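You operate a simulated robot arm through the tools that you are given. There is no shell and no other tool. Be economical: measure what you need, move in short steps, check, and stop when the job is done.

You run a simulated robot arm. Do the job below in one go: nothing can be reset, and whatever is moved stays where it is left.

TASK
Press the tare button two times.

It is judged by the outcome, as a careful person would: the job done as asked, and still so three seconds after it is handed in. It fails if anything else is knocked over, pushed out of place, dropped, spilled or broken.

THE ROBOT
A 6-joint arm with a two-finger parallel gripper on a trunk, on a base that drives. Base frame: it is fixed to the floor where the robot stands at the start and does not move with it; the origin is under the middle of the robot, x ahead of it, y to its left, z up. Readings come in cm, rad, newtons and seconds.
Its first joint turns from -2.897 to 2.897 rad. Places, roughly: tare button [40, -10, 100]. Payload 4.1 kg.
The tool frame sits at the grasp point between the pads (the TCP): z along the fingers, y along the line on which they close. The tips reach 2.3 cm beyond it. The gripper opens to 9.4 cm. The fingers are 3.8 cm wide and 1 cm thick; the gripper's body (5.4 by 9.6 cm) begins 3.9 cm behind the TCP.
Orientation is that of the tool frame in the base frame, as [roll, pitch, yaw] about the fixed x, y, z axes, in that order (R = Rz(yaw) Ry(pitch) Rx(roll)). With the fingers straight down and closing along the base's y, the tool's x points along the base's -x, its y along +y and its z along -z.

THE INTERFACE
- The arm moves only by the tool step_arm. Its argument "steps" is a list of rows, each an object (a shift or turn left out is 0, a gripper value left out holds the last) with "xyz": the shift along the tool's x, y, z in units of 25 mm (1.0 is 25 mm), a list of three; "delta_rot": the turn, a rotation vector about the tool's x, y, z in units of 4 degrees (1.0 is 4 degrees), a list of three. In form: [{"xyz": [dx, dy, dz], "delta_rot": [wx, wy, wz]}, ...]. A call has 1 to 10 rows; each row shifts and turns the commanded pose from where the row before left it, along the tool's axes as they then stand. "hand" is the opening, from 0 (shut) to 1 (fully open), set as the call begins (left out, the last holds). A call with a number of a shift or a turn outside -1 to 1 is refused whole. Each row takes 0.2 s and may step no farther than 5 cm and 0.15 rad from the row before; otherwise, or with a gripper value out of range, the whole call is refused. Where a pose cannot be reached the arm comes as near as it can. A force on the tool above 40 N (or 10 N above the force at the start of the call, whichever is more), or a blocked arm, ends the call early, and 0.2 s more pass. Each finger travels about 4.5 cm/s and halts on what it meets, pressing with about 29 N; the grip force reading is that of the motor and also rises with nothing between the fingers. The clock runs only during rows and for 0.2 s after the last one: add rows that do not move to give the fingers time. It gives the time, the measured TCP pose, the force on the tool (base axes), the opening and the grip force at its end, in the units of the frame above (readings bear some noise).
- Cameras (640 x 400 px; columns grow to the right, rows downward): "scene" is now at [2.02, 13.22, 148.21]; the picture's right is [-0.38, -0.92, 0.00], its down [-0.48, 0.20, -0.85] and it looks along [0.79, -0.33, -0.52] (base axes); focal length 294 px, centre (320, 200). "wrist" rides on the gripper at [8.6, 1.6, -7.4] in the tool frame; the picture's right is [-0.18, 0.98, 0.00], its down [-0.58, -0.11, -0.81] and it looks along [-0.79, -0.15, 0.59] (tool axes); focal length 243 px, centre (320, 200).
- camera(camera): a new picture of that camera. No time passes.
- move_column(by): slides the trunk up (or, below 0, down) by that many cm; the arm and the scene camera ride with it, the base frame stays. It gives what a move gives, with no picture.
- steer(legs): drives the robot by 1 to 6 legs, each [ahead, turn to the left] in cm and rad, along the robot's own axes; the way and the turn of a leg run together, so that a leg with both is an arc; at most 150 cm and 3.142 rad a leg. The arm and the cameras ride along, it lands a little off, and it stops where it bumps. It gives what a move gives.
- head_to(pan, tilt): turns the head with the scene camera to pan (to the left, within 2.705 rad either way) and tilt (down, from -0.506 to 1.204), counted from straight ahead of the robot. It gives what a move gives.
- measure_at(camera, pixels): for up to 12 pixels [column, row] of the newest picture of that camera ("zoom" is the newest enlarged one), the place [x, y, z] in the base frame of the surface seen there, good to about 0.3 cm. No time passes.
- zoom(camera, box): a new picture of the part [left, top, right, bottom] of that camera's present view, enlarged. No time passes.
- job_done(): hands the job in; it is judged then, once.

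Go step by step. Measure first, check grasps and placings, and put right what went wrong. The budget is 80 turns and 68 pictures, counting those below and the enlarged ones. Unless the task says otherwise, let go and move clear before handing in, and close with one line.

The tools are called after "Call:" by a JSON object that holds its "name" and its "arguments". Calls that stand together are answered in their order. step_arm: Moves the arm, as the interface text tells. Its arguments: {"type":"object","properties":{"steps":{"type":"array"},"hand":{"type":"number"}},"required":["steps"]} The other tools are called the same way: move_column (by) slides the trunk up or down; steer (legs) drives the base; head_to (pan, tilt) turns the head that bears the scene camera; camera (camera) takes a picture; measure_at (camera, pixels) gives the place of the surface under pixels of a picture; zoom (camera, box) takes an enlarged picture of a part of a camera's view; job_done () hands the job in.

At the start:

```text
t: 0.0
position: [42.88, 3.03, 119.12]
orientation: [3.141, 0.0, -3.141]
contact_force: [0.9, 0.1, 0.2]
gripper_width: 9.39
gripper_force: 0.0
trunk travel left (down, up): [-42.5, 16.5]
robot x, y, heading: [0.01, 0.22, -0.002]
head pan, tilt: [-0.393, 0.546]
```

scene: 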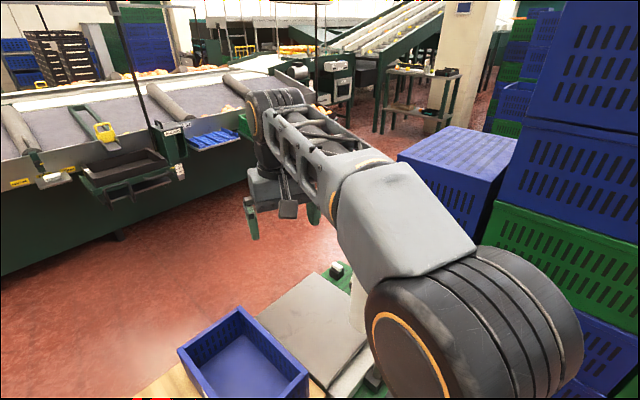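
wrist: 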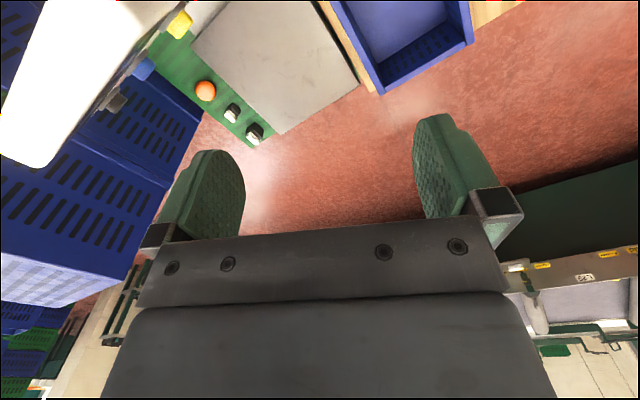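

The wrist view shows a scale with an orange knob (205,90) and two dark/white controls (232,112), (254,132), plus yellow and blue items near (180,25), (143,68). I'll zoom in to identify the tare button.

Call:
{"name": "zoom", "arguments": {"camera": "wrist", "box": [80, 0, 300, 150]}}

Call:
{"name": "measure_at", "arguments": {"camera": "wrist", "pixels": [[205, 90], [232, 112], [254, 132], [180, 25], [143, 68], [115, 100], [220, 105], [270, 70], [60, 80]]}}

Call:
{"name": "zoom", "arguments": {"camera": "scene", "box": [240, 240, 400, 400]}}

```text
2.67 times, centred on (190, 75) of wrist
```

zoom: 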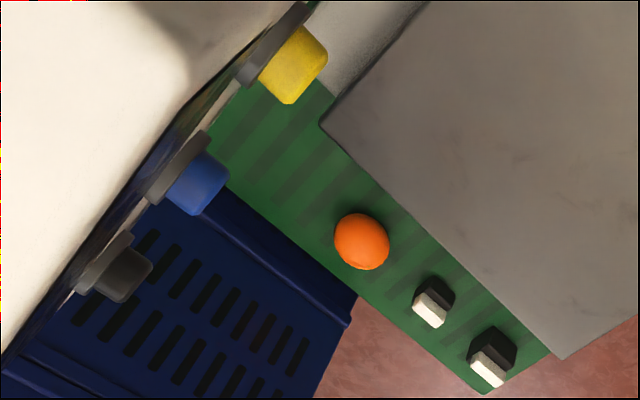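

```text
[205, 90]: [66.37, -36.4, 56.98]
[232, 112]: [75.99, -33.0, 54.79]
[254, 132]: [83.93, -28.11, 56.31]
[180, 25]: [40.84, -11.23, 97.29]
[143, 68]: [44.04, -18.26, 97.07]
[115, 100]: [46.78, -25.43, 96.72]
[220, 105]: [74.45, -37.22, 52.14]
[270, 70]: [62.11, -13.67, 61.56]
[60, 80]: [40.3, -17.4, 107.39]
```

```text
2.50 times, centred on (320, 320) of scene
```

zoom: 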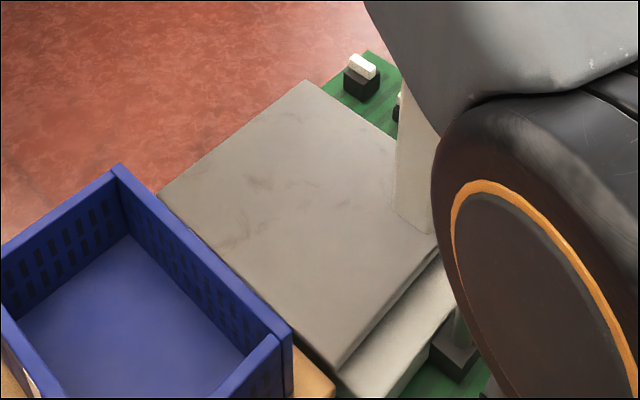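

The yellow, blue and black buttons sit on the side of a pale head near x 41–47, and the orange and white ones appear lower down on a green stand. I need labels, so I'll look with the scene camera lower and to the right.

Call:
{"name": "measure_at", "arguments": {"camera": "scene", "pixels": [[310, 320], [335, 270], [335, 350], [240, 370], [355, 310], [347, 385]]}}

Call:
{"name": "head_to", "arguments": {"pan": -0.5, "tilt": 1.0}}

Call:
{"name": "camera", "arguments": {"camera": "scene"}}

```text
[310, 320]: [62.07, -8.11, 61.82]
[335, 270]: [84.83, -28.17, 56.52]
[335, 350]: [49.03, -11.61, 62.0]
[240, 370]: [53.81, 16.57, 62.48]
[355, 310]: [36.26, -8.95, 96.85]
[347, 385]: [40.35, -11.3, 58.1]
```

```text
t: 0.9
position: [42.99, 3.06, 119.0]
orientation: [3.141, -0.001, 3.141]
contact_force: [-0.5, -0.4, 0.4]
gripper_width: 9.41
gripper_force: 0.1
trunk travel left (down, up): [-42.5, 16.5]
robot x, y, heading: [0.0, -0.29, -0.003]
head pan, tilt: [-0.499, 1.0]
```

```text
63 pictures are left
```

scene: 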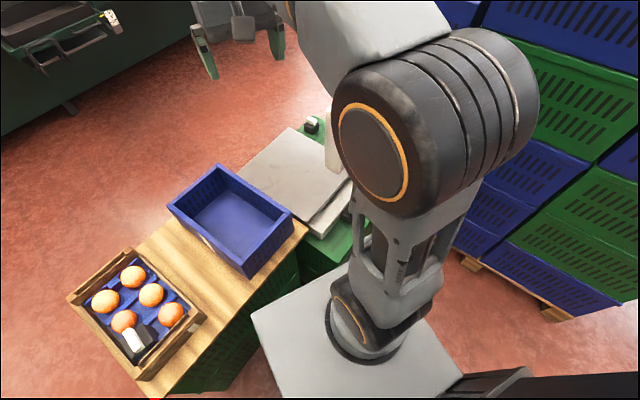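

The button panel runs from (41,-11) to (47,-25) and faces away from the robot, so neither camera can read it. I'll move the hand ahead and turn it so the wrist camera looks back at the panel.

Call:
{"name": "step_arm", "arguments": {"steps": [{"xyz": [-1, 0, -0.5]}, {"xyz": [-1, 0, -0.5]}, {"xyz": [-1, 0, 0]}, {"xyz": [-1, 0, 0], "delta_rot": [0, 0, 1]}, {"delta_rot": [0, 0, 1]}, {"delta_rot": [0, 0, 1]}, {"delta_rot": [0, 0, 1]}, {"delta_rot": [0, 0, 1]}, {"delta_rot": [0, 0, 1]}, {"delta_rot": [0, 0, 1]}], "hand": 0}}

Call:
{"name": "step_arm", "arguments": {"steps": [{"delta_rot": [0, 0, 1]}, {"delta_rot": [0, 0, 1]}, {"delta_rot": [0, 0, 1]}, {"delta_rot": [0, 0, 1]}, {"delta_rot": [0, 0, 1]}, {"delta_rot": [0, 0, 1]}, {"delta_rot": [0, 0, 1]}, {"delta_rot": [0, 0, 1]}, {"delta_rot": [0, 0, 1]}, {"delta_rot": [0, 0, 1]}]}}

Call:
{"name": "step_arm", "arguments": {"steps": [{"delta_rot": [0, 0, 1]}, {"delta_rot": [0, 0, 1]}, {"delta_rot": [0, 0, 1]}, {"delta_rot": [0, 0, 1]}, {"delta_rot": [0, 0, 1]}, {"delta_rot": [0, 0, 1]}, {"delta_rot": [0, 0, 1]}, {"delta_rot": [0, 0, 1]}, {"delta_rot": [0, 0, 1]}, {"delta_rot": [0, 0, 1]}]}}

Call:
{"name": "camera", "arguments": {"camera": "wrist"}}

```text
t: 3.1
position: [52.81, 2.95, 121.53]
orientation: [-3.141, 0.0, 2.65]
contact_force: [-0.3, 0.9, 0.3]
gripper_width: 0.02
gripper_force: 29.2
trunk travel left (down, up): [-42.5, 16.5]
robot x, y, heading: [-0.12, -0.28, 0.002]
head pan, tilt: [-0.499, 1.0]
```

```text
t: 5.3
position: [52.77, 2.98, 121.5]
orientation: [-3.141, 0.0, 1.955]
contact_force: [-0.1, -0.8, 0.1]
gripper_width: 0.0
gripper_force: 29.1
trunk travel left (down, up): [-42.5, 16.5]
robot x, y, heading: [0.25, -0.06, -0.001]
head pan, tilt: [-0.499, 1.0]
```

```text
t: 7.5
position: [52.93, 3.1, 121.6]
orientation: [-3.141, 0.001, 1.255]
contact_force: [-0.1, 0.1, 0.2]
gripper_width: 0.03
gripper_force: 29.3
trunk travel left (down, up): [-42.5, 16.5]
robot x, y, heading: [-0.38, -0.3, 0.004]
head pan, tilt: [-0.499, 1.0]
```

```text
62 pictures are left
```

wrist: 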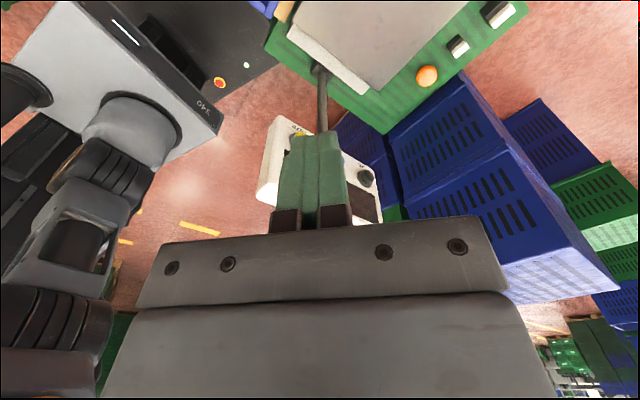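

The panel is now in view at (330,165) but hidden by the shut fingers. I'll open them and turn a bit more.

Call:
{"name": "step_arm", "arguments": {"steps": [{"delta_rot": [0, 0, 1]}, {"delta_rot": [0, 0, 1]}, {"delta_rot": [0, 0, 1]}, {"delta_rot": [0, 0, 1]}, {"delta_rot": [0, 0, 1]}, {}], "hand": 1}}

Call:
{"name": "camera", "arguments": {"camera": "wrist"}}

Call:
{"name": "zoom", "arguments": {"camera": "wrist", "box": [230, 80, 430, 240]}}

```text
t: 8.9
position: [52.87, 2.92, 121.6]
orientation: [-3.141, 0.001, 0.906]
contact_force: [-0.1, 0.4, -0.4]
gripper_width: 9.39
gripper_force: 0.1
trunk travel left (down, up): [-42.5, 16.5]
robot x, y, heading: [0.07, -0.0, 0.004]
head pan, tilt: [-0.499, 1.0]
```

```text
61 pictures are left
```

wrist: 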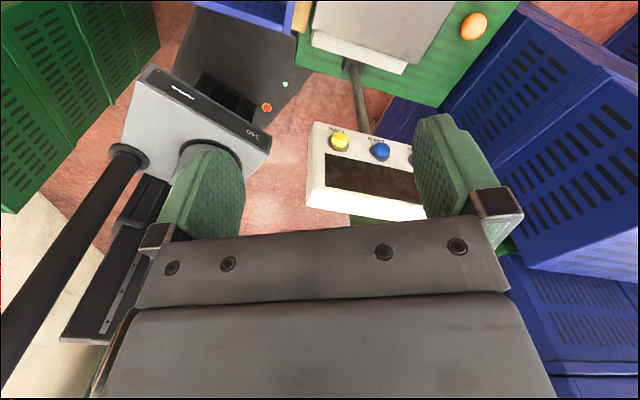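

```text
2.50 times, centred on (330, 160) of wrist
```

zoom: 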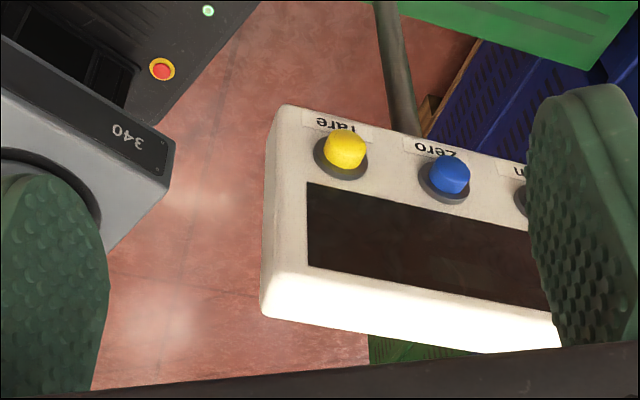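

The label reads "Tare" at the yellow button (zoom 345,150). I'll measure the panel's geometry.

Call:
{"name": "measure_at", "arguments": {"camera": "zoom", "pixels": [[345, 155], [345, 140], [325, 165], [450, 180], [290, 150], [285, 250], [340, 280], [500, 310], [400, 160], [340, 185], [275, 285], [400, 60]]}}

```text
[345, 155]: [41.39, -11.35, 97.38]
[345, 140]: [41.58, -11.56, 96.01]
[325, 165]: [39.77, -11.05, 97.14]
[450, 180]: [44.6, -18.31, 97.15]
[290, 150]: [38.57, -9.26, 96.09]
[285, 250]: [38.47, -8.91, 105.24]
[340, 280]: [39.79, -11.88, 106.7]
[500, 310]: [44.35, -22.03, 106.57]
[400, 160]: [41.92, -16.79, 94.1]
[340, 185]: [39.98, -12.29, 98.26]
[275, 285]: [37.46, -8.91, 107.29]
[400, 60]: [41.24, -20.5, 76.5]
```

The face is vertical with normal ≈(0.91,0.42); the yellow button centre is ≈(41.4,-11.4,97) and stands about 1.8 cm proud. I'll close the fingers, align yaw with the normal and tilt the tool 40° so that the fingertip leads.

Call:
{"name": "step_arm", "arguments": {"steps": [{"delta_rot": [0, 0, 1]}, {"delta_rot": [0, 0, 1]}, {"delta_rot": [0, 0, 1]}, {"delta_rot": [0, 0, 1]}, {"delta_rot": [0, 0, 1]}, {"delta_rot": [0, 0, 1]}, {"delta_rot": [0, 0, 0.8]}, {}], "hand": 0}}

Call:
{"name": "step_arm", "arguments": {"steps": [{"delta_rot": [0, -1, 0]}, {"delta_rot": [0, -1, 0]}, {"delta_rot": [0, -1, 0]}, {"delta_rot": [0, -1, 0]}, {"delta_rot": [0, -1, 0]}, {"delta_rot": [0, -1, 0]}, {"delta_rot": [0, -1, 0]}, {"delta_rot": [0, -1, 0]}, {"delta_rot": [0, -1, 0]}, {"delta_rot": [0, -1, 0]}]}}

Call:
{"name": "head_to", "arguments": {"pan": -0.3, "tilt": 0.7}}

Call:
{"name": "camera", "arguments": {"camera": "scene"}}

Call:
{"name": "camera", "arguments": {"camera": "wrist"}}

```text
t: 10.7
position: [53.0, 3.0, 121.47]
orientation: [3.141, 0.001, 0.432]
contact_force: [0.0, 0.9, 1.2]
gripper_width: 0.0
gripper_force: 28.9
trunk travel left (down, up): [-42.5, 16.5]
robot x, y, heading: [0.13, -0.55, -0.0]
head pan, tilt: [-0.499, 1.0]
```

```text
t: 12.9
position: [45.23, 1.08, 108.96]
orientation: [3.14, 0.697, 0.433]
contact_force: [-0.2, -0.4, -0.9]
gripper_width: 0.01
gripper_force: 29.1
out of reach, approached as far as the arm can: row 3, 4, 5, 6, 7, 8, 9, 10
trunk travel left (down, up): [-42.5, 16.5]
robot x, y, heading: [0.09, 0.21, 0.002]
head pan, tilt: [-0.499, 1.0]
```

```text
t: 13.7
position: [45.38, 1.03, 109.05]
orientation: [3.139, 0.695, 0.432]
contact_force: [0.2, 0.1, -0.8]
gripper_width: 0.0
gripper_force: 29.1
trunk travel left (down, up): [-42.5, 16.5]
robot x, y, heading: [0.06, 0.21, 0.001]
head pan, tilt: [-0.3, 0.7]
```

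```text
59 pictures are left
```

scene: 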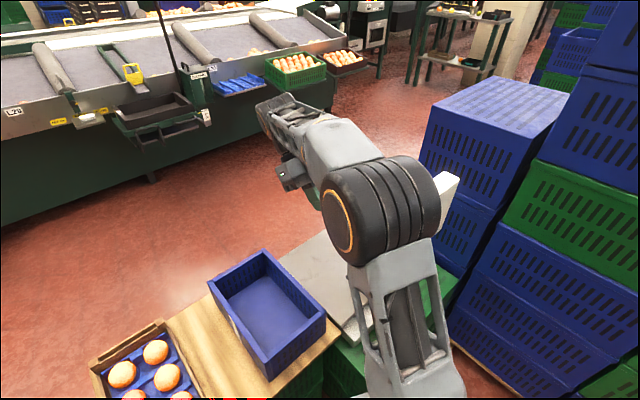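

```text
58 pictures are left
```

wrist: 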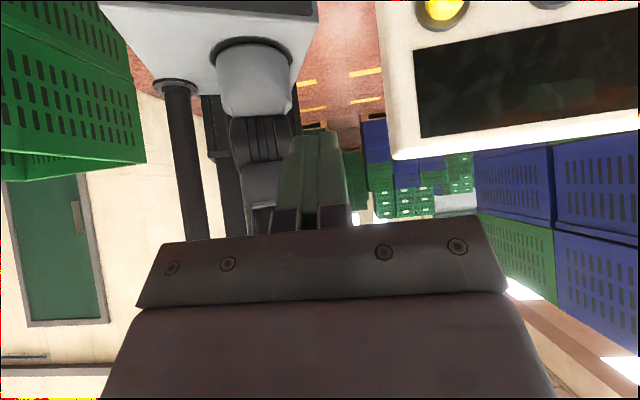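

At 40° of tilt the arm is at its reach limit, at (45,1,109). I'll check how far the elbow and forearm are from the display before going on.

Call:
{"name": "measure_at", "arguments": {"camera": "scene", "pixels": [[400, 180], [430, 220], [345, 225], [340, 140], [270, 105], [448, 190], [400, 320], [290, 175], [355, 320]]}}

```text
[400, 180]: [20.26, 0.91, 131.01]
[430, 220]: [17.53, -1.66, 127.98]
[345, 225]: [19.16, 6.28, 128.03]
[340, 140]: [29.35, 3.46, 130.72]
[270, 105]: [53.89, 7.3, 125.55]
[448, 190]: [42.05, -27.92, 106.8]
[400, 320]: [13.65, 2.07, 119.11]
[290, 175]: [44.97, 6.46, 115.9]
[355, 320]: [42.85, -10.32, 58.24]
```

The forearm runs level at z≈128 and the elbow is well back, so lowering gives more reach and clears the 107 cm panel top. I'll step down, staying well off the face, and check.

Call:
{"name": "step_arm", "arguments": {"steps": [{"xyz": [0.643, 0, 0.766]}, {"xyz": [0.643, 0, 0.766]}]}}

```text
t: 14.3
position: [45.42, 0.8, 103.93]
orientation: [3.141, 0.7, 0.432]
contact_force: [-0.2, -0.8, 0.6]
gripper_width: 0.0
gripper_force: 28.9
trunk travel left (down, up): [-42.5, 16.5]
robot x, y, heading: [-0.35, 0.03, 0.0]
head pan, tilt: [-0.3, 0.7]
```

It followed exactly. I'll continue down to z≈97.5 and then slide along the panel to line up with the yellow button, about 6 cm off it.

Call:
{"name": "step_arm", "arguments": {"steps": [{"xyz": [0.643, 0, 0.766]}, {"xyz": [0.643, 0, 0.766]}, {"xyz": [0.36, 0, 0.43]}, {"xyz": [0, 1, 0]}, {"xyz": [0, 1, 0]}, {"xyz": [0, 1, 0]}, {"xyz": [0, 0.74, 0]}]}}

Call:
{"name": "camera", "arguments": {"camera": "wrist"}}

Call:
{"name": "camera", "arguments": {"camera": "scene"}}

```text
t: 15.9
position: [49.28, -7.6, 97.65]
orientation: [3.14, 0.697, 0.433]
contact_force: [0.5, -0.2, -0.4]
gripper_width: 0.0
gripper_force: 28.6
trunk travel left (down, up): [-42.5, 16.5]
robot x, y, heading: [-0.22, 0.07, 0.003]
head pan, tilt: [-0.3, 0.7]
```

```text
57 pictures are left
```

wrist: 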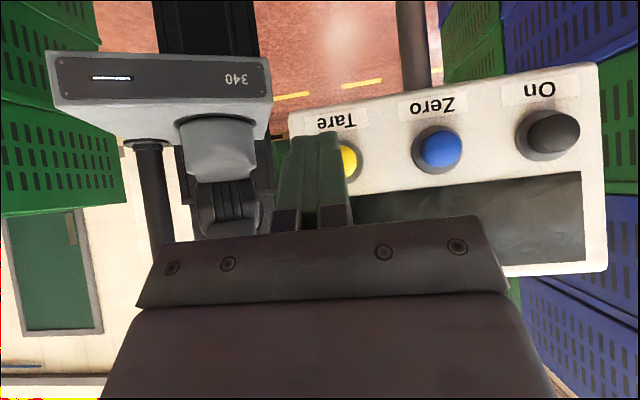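

```text
56 pictures are left
```

scene: 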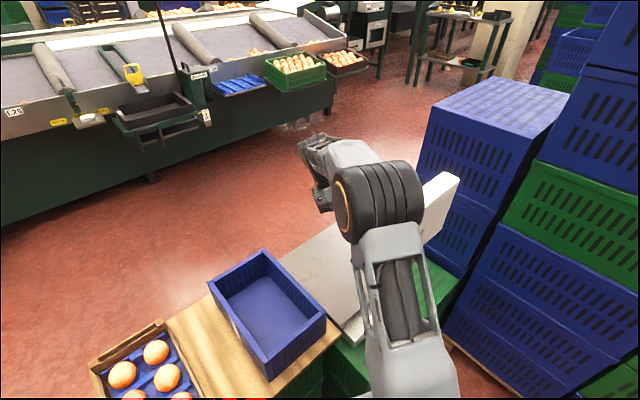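

TCP is at n=41.6, t=27.5. I'll remeasure the yellow, blue and black buttons from this closer view to pin down height and position.

Call:
{"name": "zoom", "arguments": {"camera": "wrist", "box": [280, 90, 600, 290]}}

Call:
{"name": "measure_at", "arguments": {"camera": "wrist", "pixels": [[349, 160], [437, 150], [552, 133], [437, 162], [437, 136], [425, 150], [453, 148], [360, 160], [349, 171], [349, 148], [320, 140], [380, 120]]}}

```text
2.00 times, centred on (440, 190) of wrist
```

zoom: 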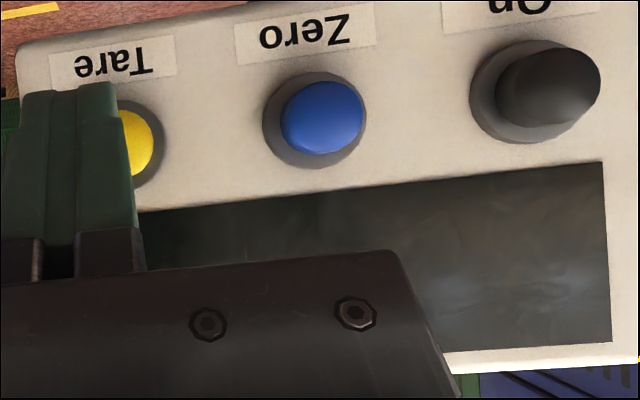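

```text
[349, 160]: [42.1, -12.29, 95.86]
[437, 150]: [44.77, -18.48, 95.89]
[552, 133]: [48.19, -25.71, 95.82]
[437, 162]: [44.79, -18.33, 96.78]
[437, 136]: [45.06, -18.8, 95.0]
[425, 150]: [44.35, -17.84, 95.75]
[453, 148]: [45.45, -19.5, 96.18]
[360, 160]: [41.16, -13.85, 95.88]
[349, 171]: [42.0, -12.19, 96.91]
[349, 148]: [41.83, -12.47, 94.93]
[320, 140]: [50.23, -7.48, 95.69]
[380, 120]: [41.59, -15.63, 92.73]
```

The button centre is z≈95.95, t≈27.8, front n≈33.1. I'll lower 1.3 cm, nudge sideways 0.3 cm, and approach to about 1 cm short of contact.

Call:
{"name": "step_arm", "arguments": {"steps": [{"xyz": [0.334, 0.12, 0.398]}, {"xyz": [-0.34, 0, 0.285]}, {"xyz": [-0.34, 0, 0.285]}, {"xyz": [-0.34, 0, 0.285]}, {"xyz": [-0.3, 0, 0.252]}]}}

Call:
{"name": "zoom", "arguments": {"camera": "wrist", "box": [240, 60, 480, 210]}}

```text
t: 17.1
position: [45.45, -9.59, 96.38]
orientation: [3.141, 0.697, 0.433]
contact_force: [0.0, 0.4, -0.2]
gripper_width: 0.0
gripper_force: 29.2
trunk travel left (down, up): [-42.5, 16.5]
robot x, y, heading: [0.08, 0.16, 0.001]
head pan, tilt: [-0.3, 0.7]
```

```text
2.67 times, centred on (360, 135) of wrist
```

zoom: 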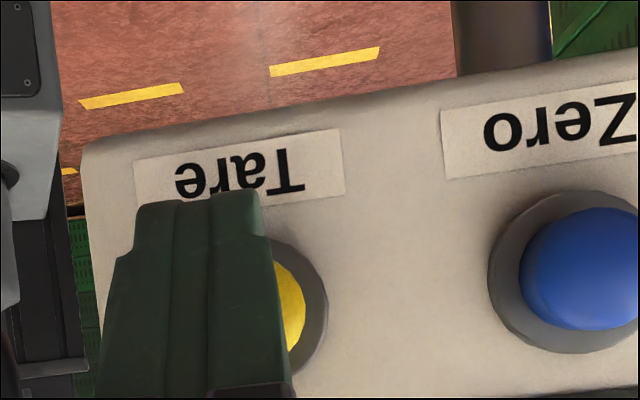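

The fingertip is centred (n=37.26, t=27.7) with no contact. I'll creep in 1.2 cm in small rows and watch the force.

Call:
{"name": "step_arm", "arguments": {"steps": [{"xyz": [-0.092, 0, 0.077]}, {"xyz": [-0.092, 0, 0.077]}, {"xyz": [-0.092, 0, 0.077]}, {"xyz": [-0.092, 0, 0.077]}]}}

```text
t: 18.1
position: [44.35, -10.05, 96.32]
orientation: [3.141, 0.698, 0.433]
contact_force: [0.4, -0.8, -0.2]
gripper_width: 0.01
gripper_force: 28.7
trunk travel left (down, up): [-42.5, 16.5]
robot x, y, heading: [-0.33, -0.07, 0.003]
head pan, tilt: [-0.3, 0.7]
```

No contact yet at n≈36.07; I'll creep in further, 2 mm at a time.

Call:
{"name": "step_arm", "arguments": {"steps": [{"xyz": [-0.061, 0, 0.051]}, {"xyz": [-0.061, 0, 0.051]}]}}

```text
t: 18.7
position: [43.98, -10.15, 96.23]
orientation: [-3.14, 0.697, 0.433]
contact_force: [0.9, -0.3, 0.3]
gripper_width: 0.0
gripper_force: 29.3
trunk travel left (down, up): [-42.5, 16.5]
robot x, y, heading: [-0.54, 0.4, 0.006]
head pan, tilt: [-0.3, 0.7]
```

Call:
{"name": "step_arm", "arguments": {"steps": [{"xyz": [-0.061, 0, 0.051]}]}}

Call:
{"name": "zoom", "arguments": {"camera": "wrist", "box": [240, 60, 480, 210]}}

```text
t: 19.1
position: [43.88, -10.25, 96.14]
orientation: [-3.142, 0.696, 0.432]
contact_force: [2.1, 1.6, -0.1]
gripper_width: 0.01
gripper_force: 29.0
trunk travel left (down, up): [-42.5, 16.5]
robot x, y, heading: [-0.01, 0.05, -0.0]
head pan, tilt: [-0.3, 0.7]
```

```text
2.67 times, centred on (360, 135) of wrist
```

zoom: 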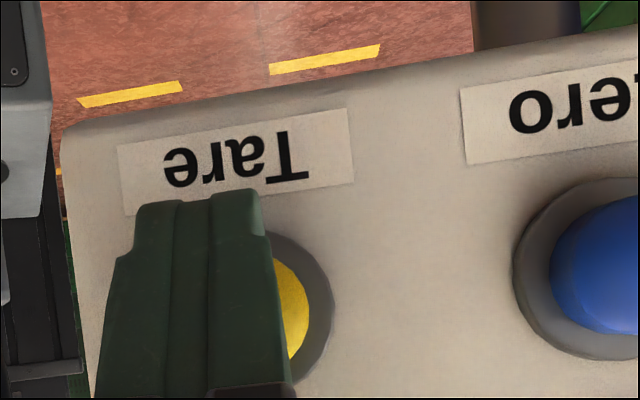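

Contact has just begun (about 2.6 N at n≈35.5). I'll keep pressing 2 mm at a time.

Call:
{"name": "step_arm", "arguments": {"steps": [{"xyz": [-0.061, 0, 0.051]}]}}

Call:
{"name": "step_arm", "arguments": {"steps": [{"xyz": [-0.061, 0, 0.051]}]}}

```text
t: 19.5
position: [43.59, -10.42, 96.29]
orientation: [3.141, 0.698, 0.434]
contact_force: [2.2, 2.3, -1.7]
gripper_width: 0.0
gripper_force: 29.3
trunk travel left (down, up): [-42.5, 16.5]
robot x, y, heading: [-0.02, 0.04, -0.0]
head pan, tilt: [-0.3, 0.7]
```

```text
t: 19.9
position: [43.61, -10.38, 96.26]
orientation: [3.141, 0.696, 0.429]
contact_force: [9.2, 4.8, 3.3]
gripper_width: 0.01
gripper_force: 29.2
trunk travel left (down, up): [-42.5, 16.5]
robot x, y, heading: [0.15, 0.25, -0.001]
head pan, tilt: [-0.3, 0.7]
```

Force jumped to about 10 N with no further motion, so the button seems bottomed. One more millimetre will confirm it.

Call:
{"name": "step_arm", "arguments": {"steps": [{"xyz": [-0.03, 0, 0.025]}]}}

Call:
{"name": "zoom", "arguments": {"camera": "wrist", "box": [240, 60, 480, 210]}}

```text
t: 20.3
position: [43.49, -10.49, 96.16]
orientation: [3.14, 0.698, 0.433]
contact_force: [13.4, 8.2, 3.4]
gripper_width: 0.0
gripper_force: 28.5
trunk travel left (down, up): [-42.5, 16.5]
robot x, y, heading: [0.06, -0.09, -0.004]
head pan, tilt: [-0.3, 0.7]
```

```text
2.67 times, centred on (360, 135) of wrist
```

zoom: 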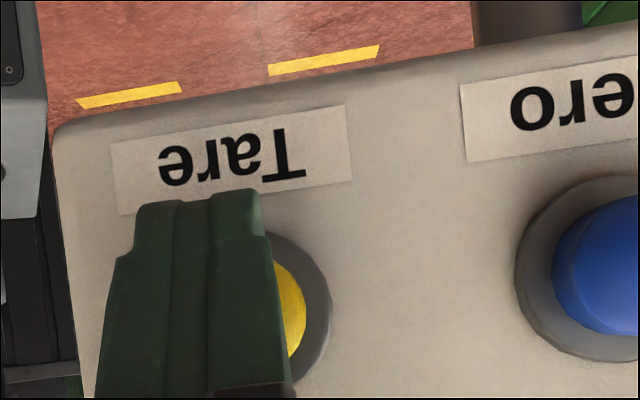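

The reading is 16 N and rising steeply with no travel: the button is fully down, press one. I'll back off 1.5 cm so it fully releases.

Call:
{"name": "step_arm", "arguments": {"steps": [{"xyz": [0.23, 0, -0.193]}, {"xyz": [0.23, 0, -0.193]}, {}, {}]}}

Call:
{"name": "camera", "arguments": {"camera": "wrist"}}

```text
t: 21.3
position: [44.87, -10.02, 96.23]
orientation: [-3.141, 0.697, 0.433]
contact_force: [-0.4, -0.2, 0.0]
gripper_width: 0.0
gripper_force: 29.0
trunk travel left (down, up): [-42.5, 16.5]
robot x, y, heading: [0.09, 0.05, -0.002]
head pan, tilt: [-0.3, 0.7]
```

```text
51 pictures are left
```

wrist: 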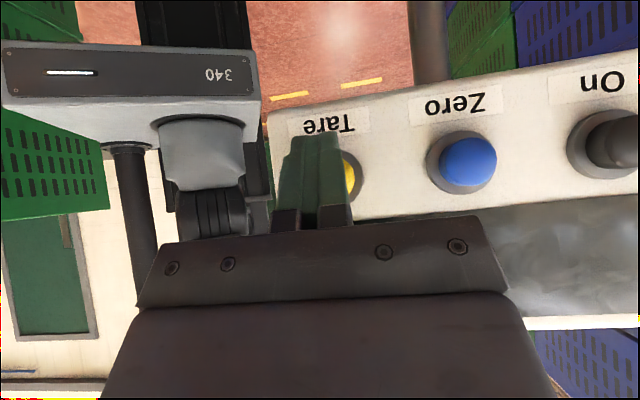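

The button is free and nothing has shifted. Second press: same path, 1.5 cm in.

Call:
{"name": "step_arm", "arguments": {"steps": [{"xyz": [-0.184, 0, 0.154]}, {"xyz": [-0.092, 0, 0.077]}, {"xyz": [-0.092, 0, 0.077]}, {"xyz": [-0.061, 0, 0.051]}, {"xyz": [-0.03, 0, 0.026]}]}}

```text
t: 22.5
position: [43.49, -10.46, 96.25]
orientation: [3.141, 0.697, 0.432]
contact_force: [11.3, 13.2, -2.9]
gripper_width: 0.01
gripper_force: 28.7
trunk travel left (down, up): [-42.5, 16.5]
robot x, y, heading: [-0.03, 0.16, 0.006]
head pan, tilt: [-0.3, 0.7]
```

The reading is about 17 N at the same depth as before: press two is complete. I'll back straight off along the normal, well clear.

Call:
{"name": "step_arm", "arguments": {"steps": [{"xyz": [0.306, 0, -0.257]}, {"xyz": [0.5, 0, -0.42]}, {"xyz": [0.7, 0, -0.588]}, {"xyz": [0.7, 0, -0.588]}, {}]}}

Call:
{"name": "camera", "arguments": {"camera": "wrist"}}

```text
t: 23.7
position: [49.96, -7.43, 95.96]
orientation: [3.141, 0.698, 0.433]
contact_force: [0.9, 0.4, 0.0]
gripper_width: 0.0
gripper_force: 28.7
trunk travel left (down, up): [-42.5, 16.5]
robot x, y, heading: [0.08, -0.29, 0.002]
head pan, tilt: [-0.3, 0.7]
```

```text
50 pictures are left
```

wrist: 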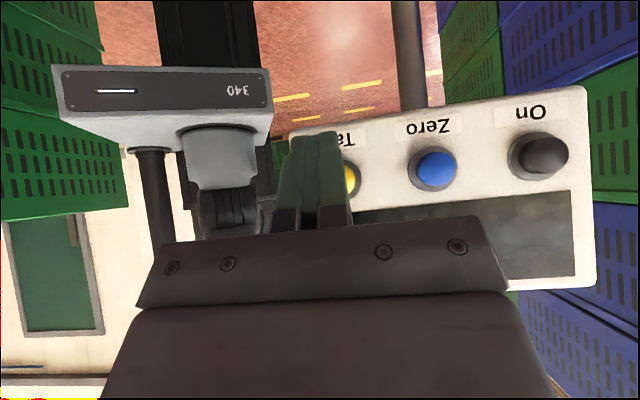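

The hand is clear of the panel with no contact force, and the display is where it was. I'm handing in.

Call:
{"name": "job_done", "arguments": {}}

```text
The job is handed in.
```

I pressed the yellow Tare button two times. Each press reached the button's stop at about 16–17 N with a full release in between, and the arm is now clear of the panel.
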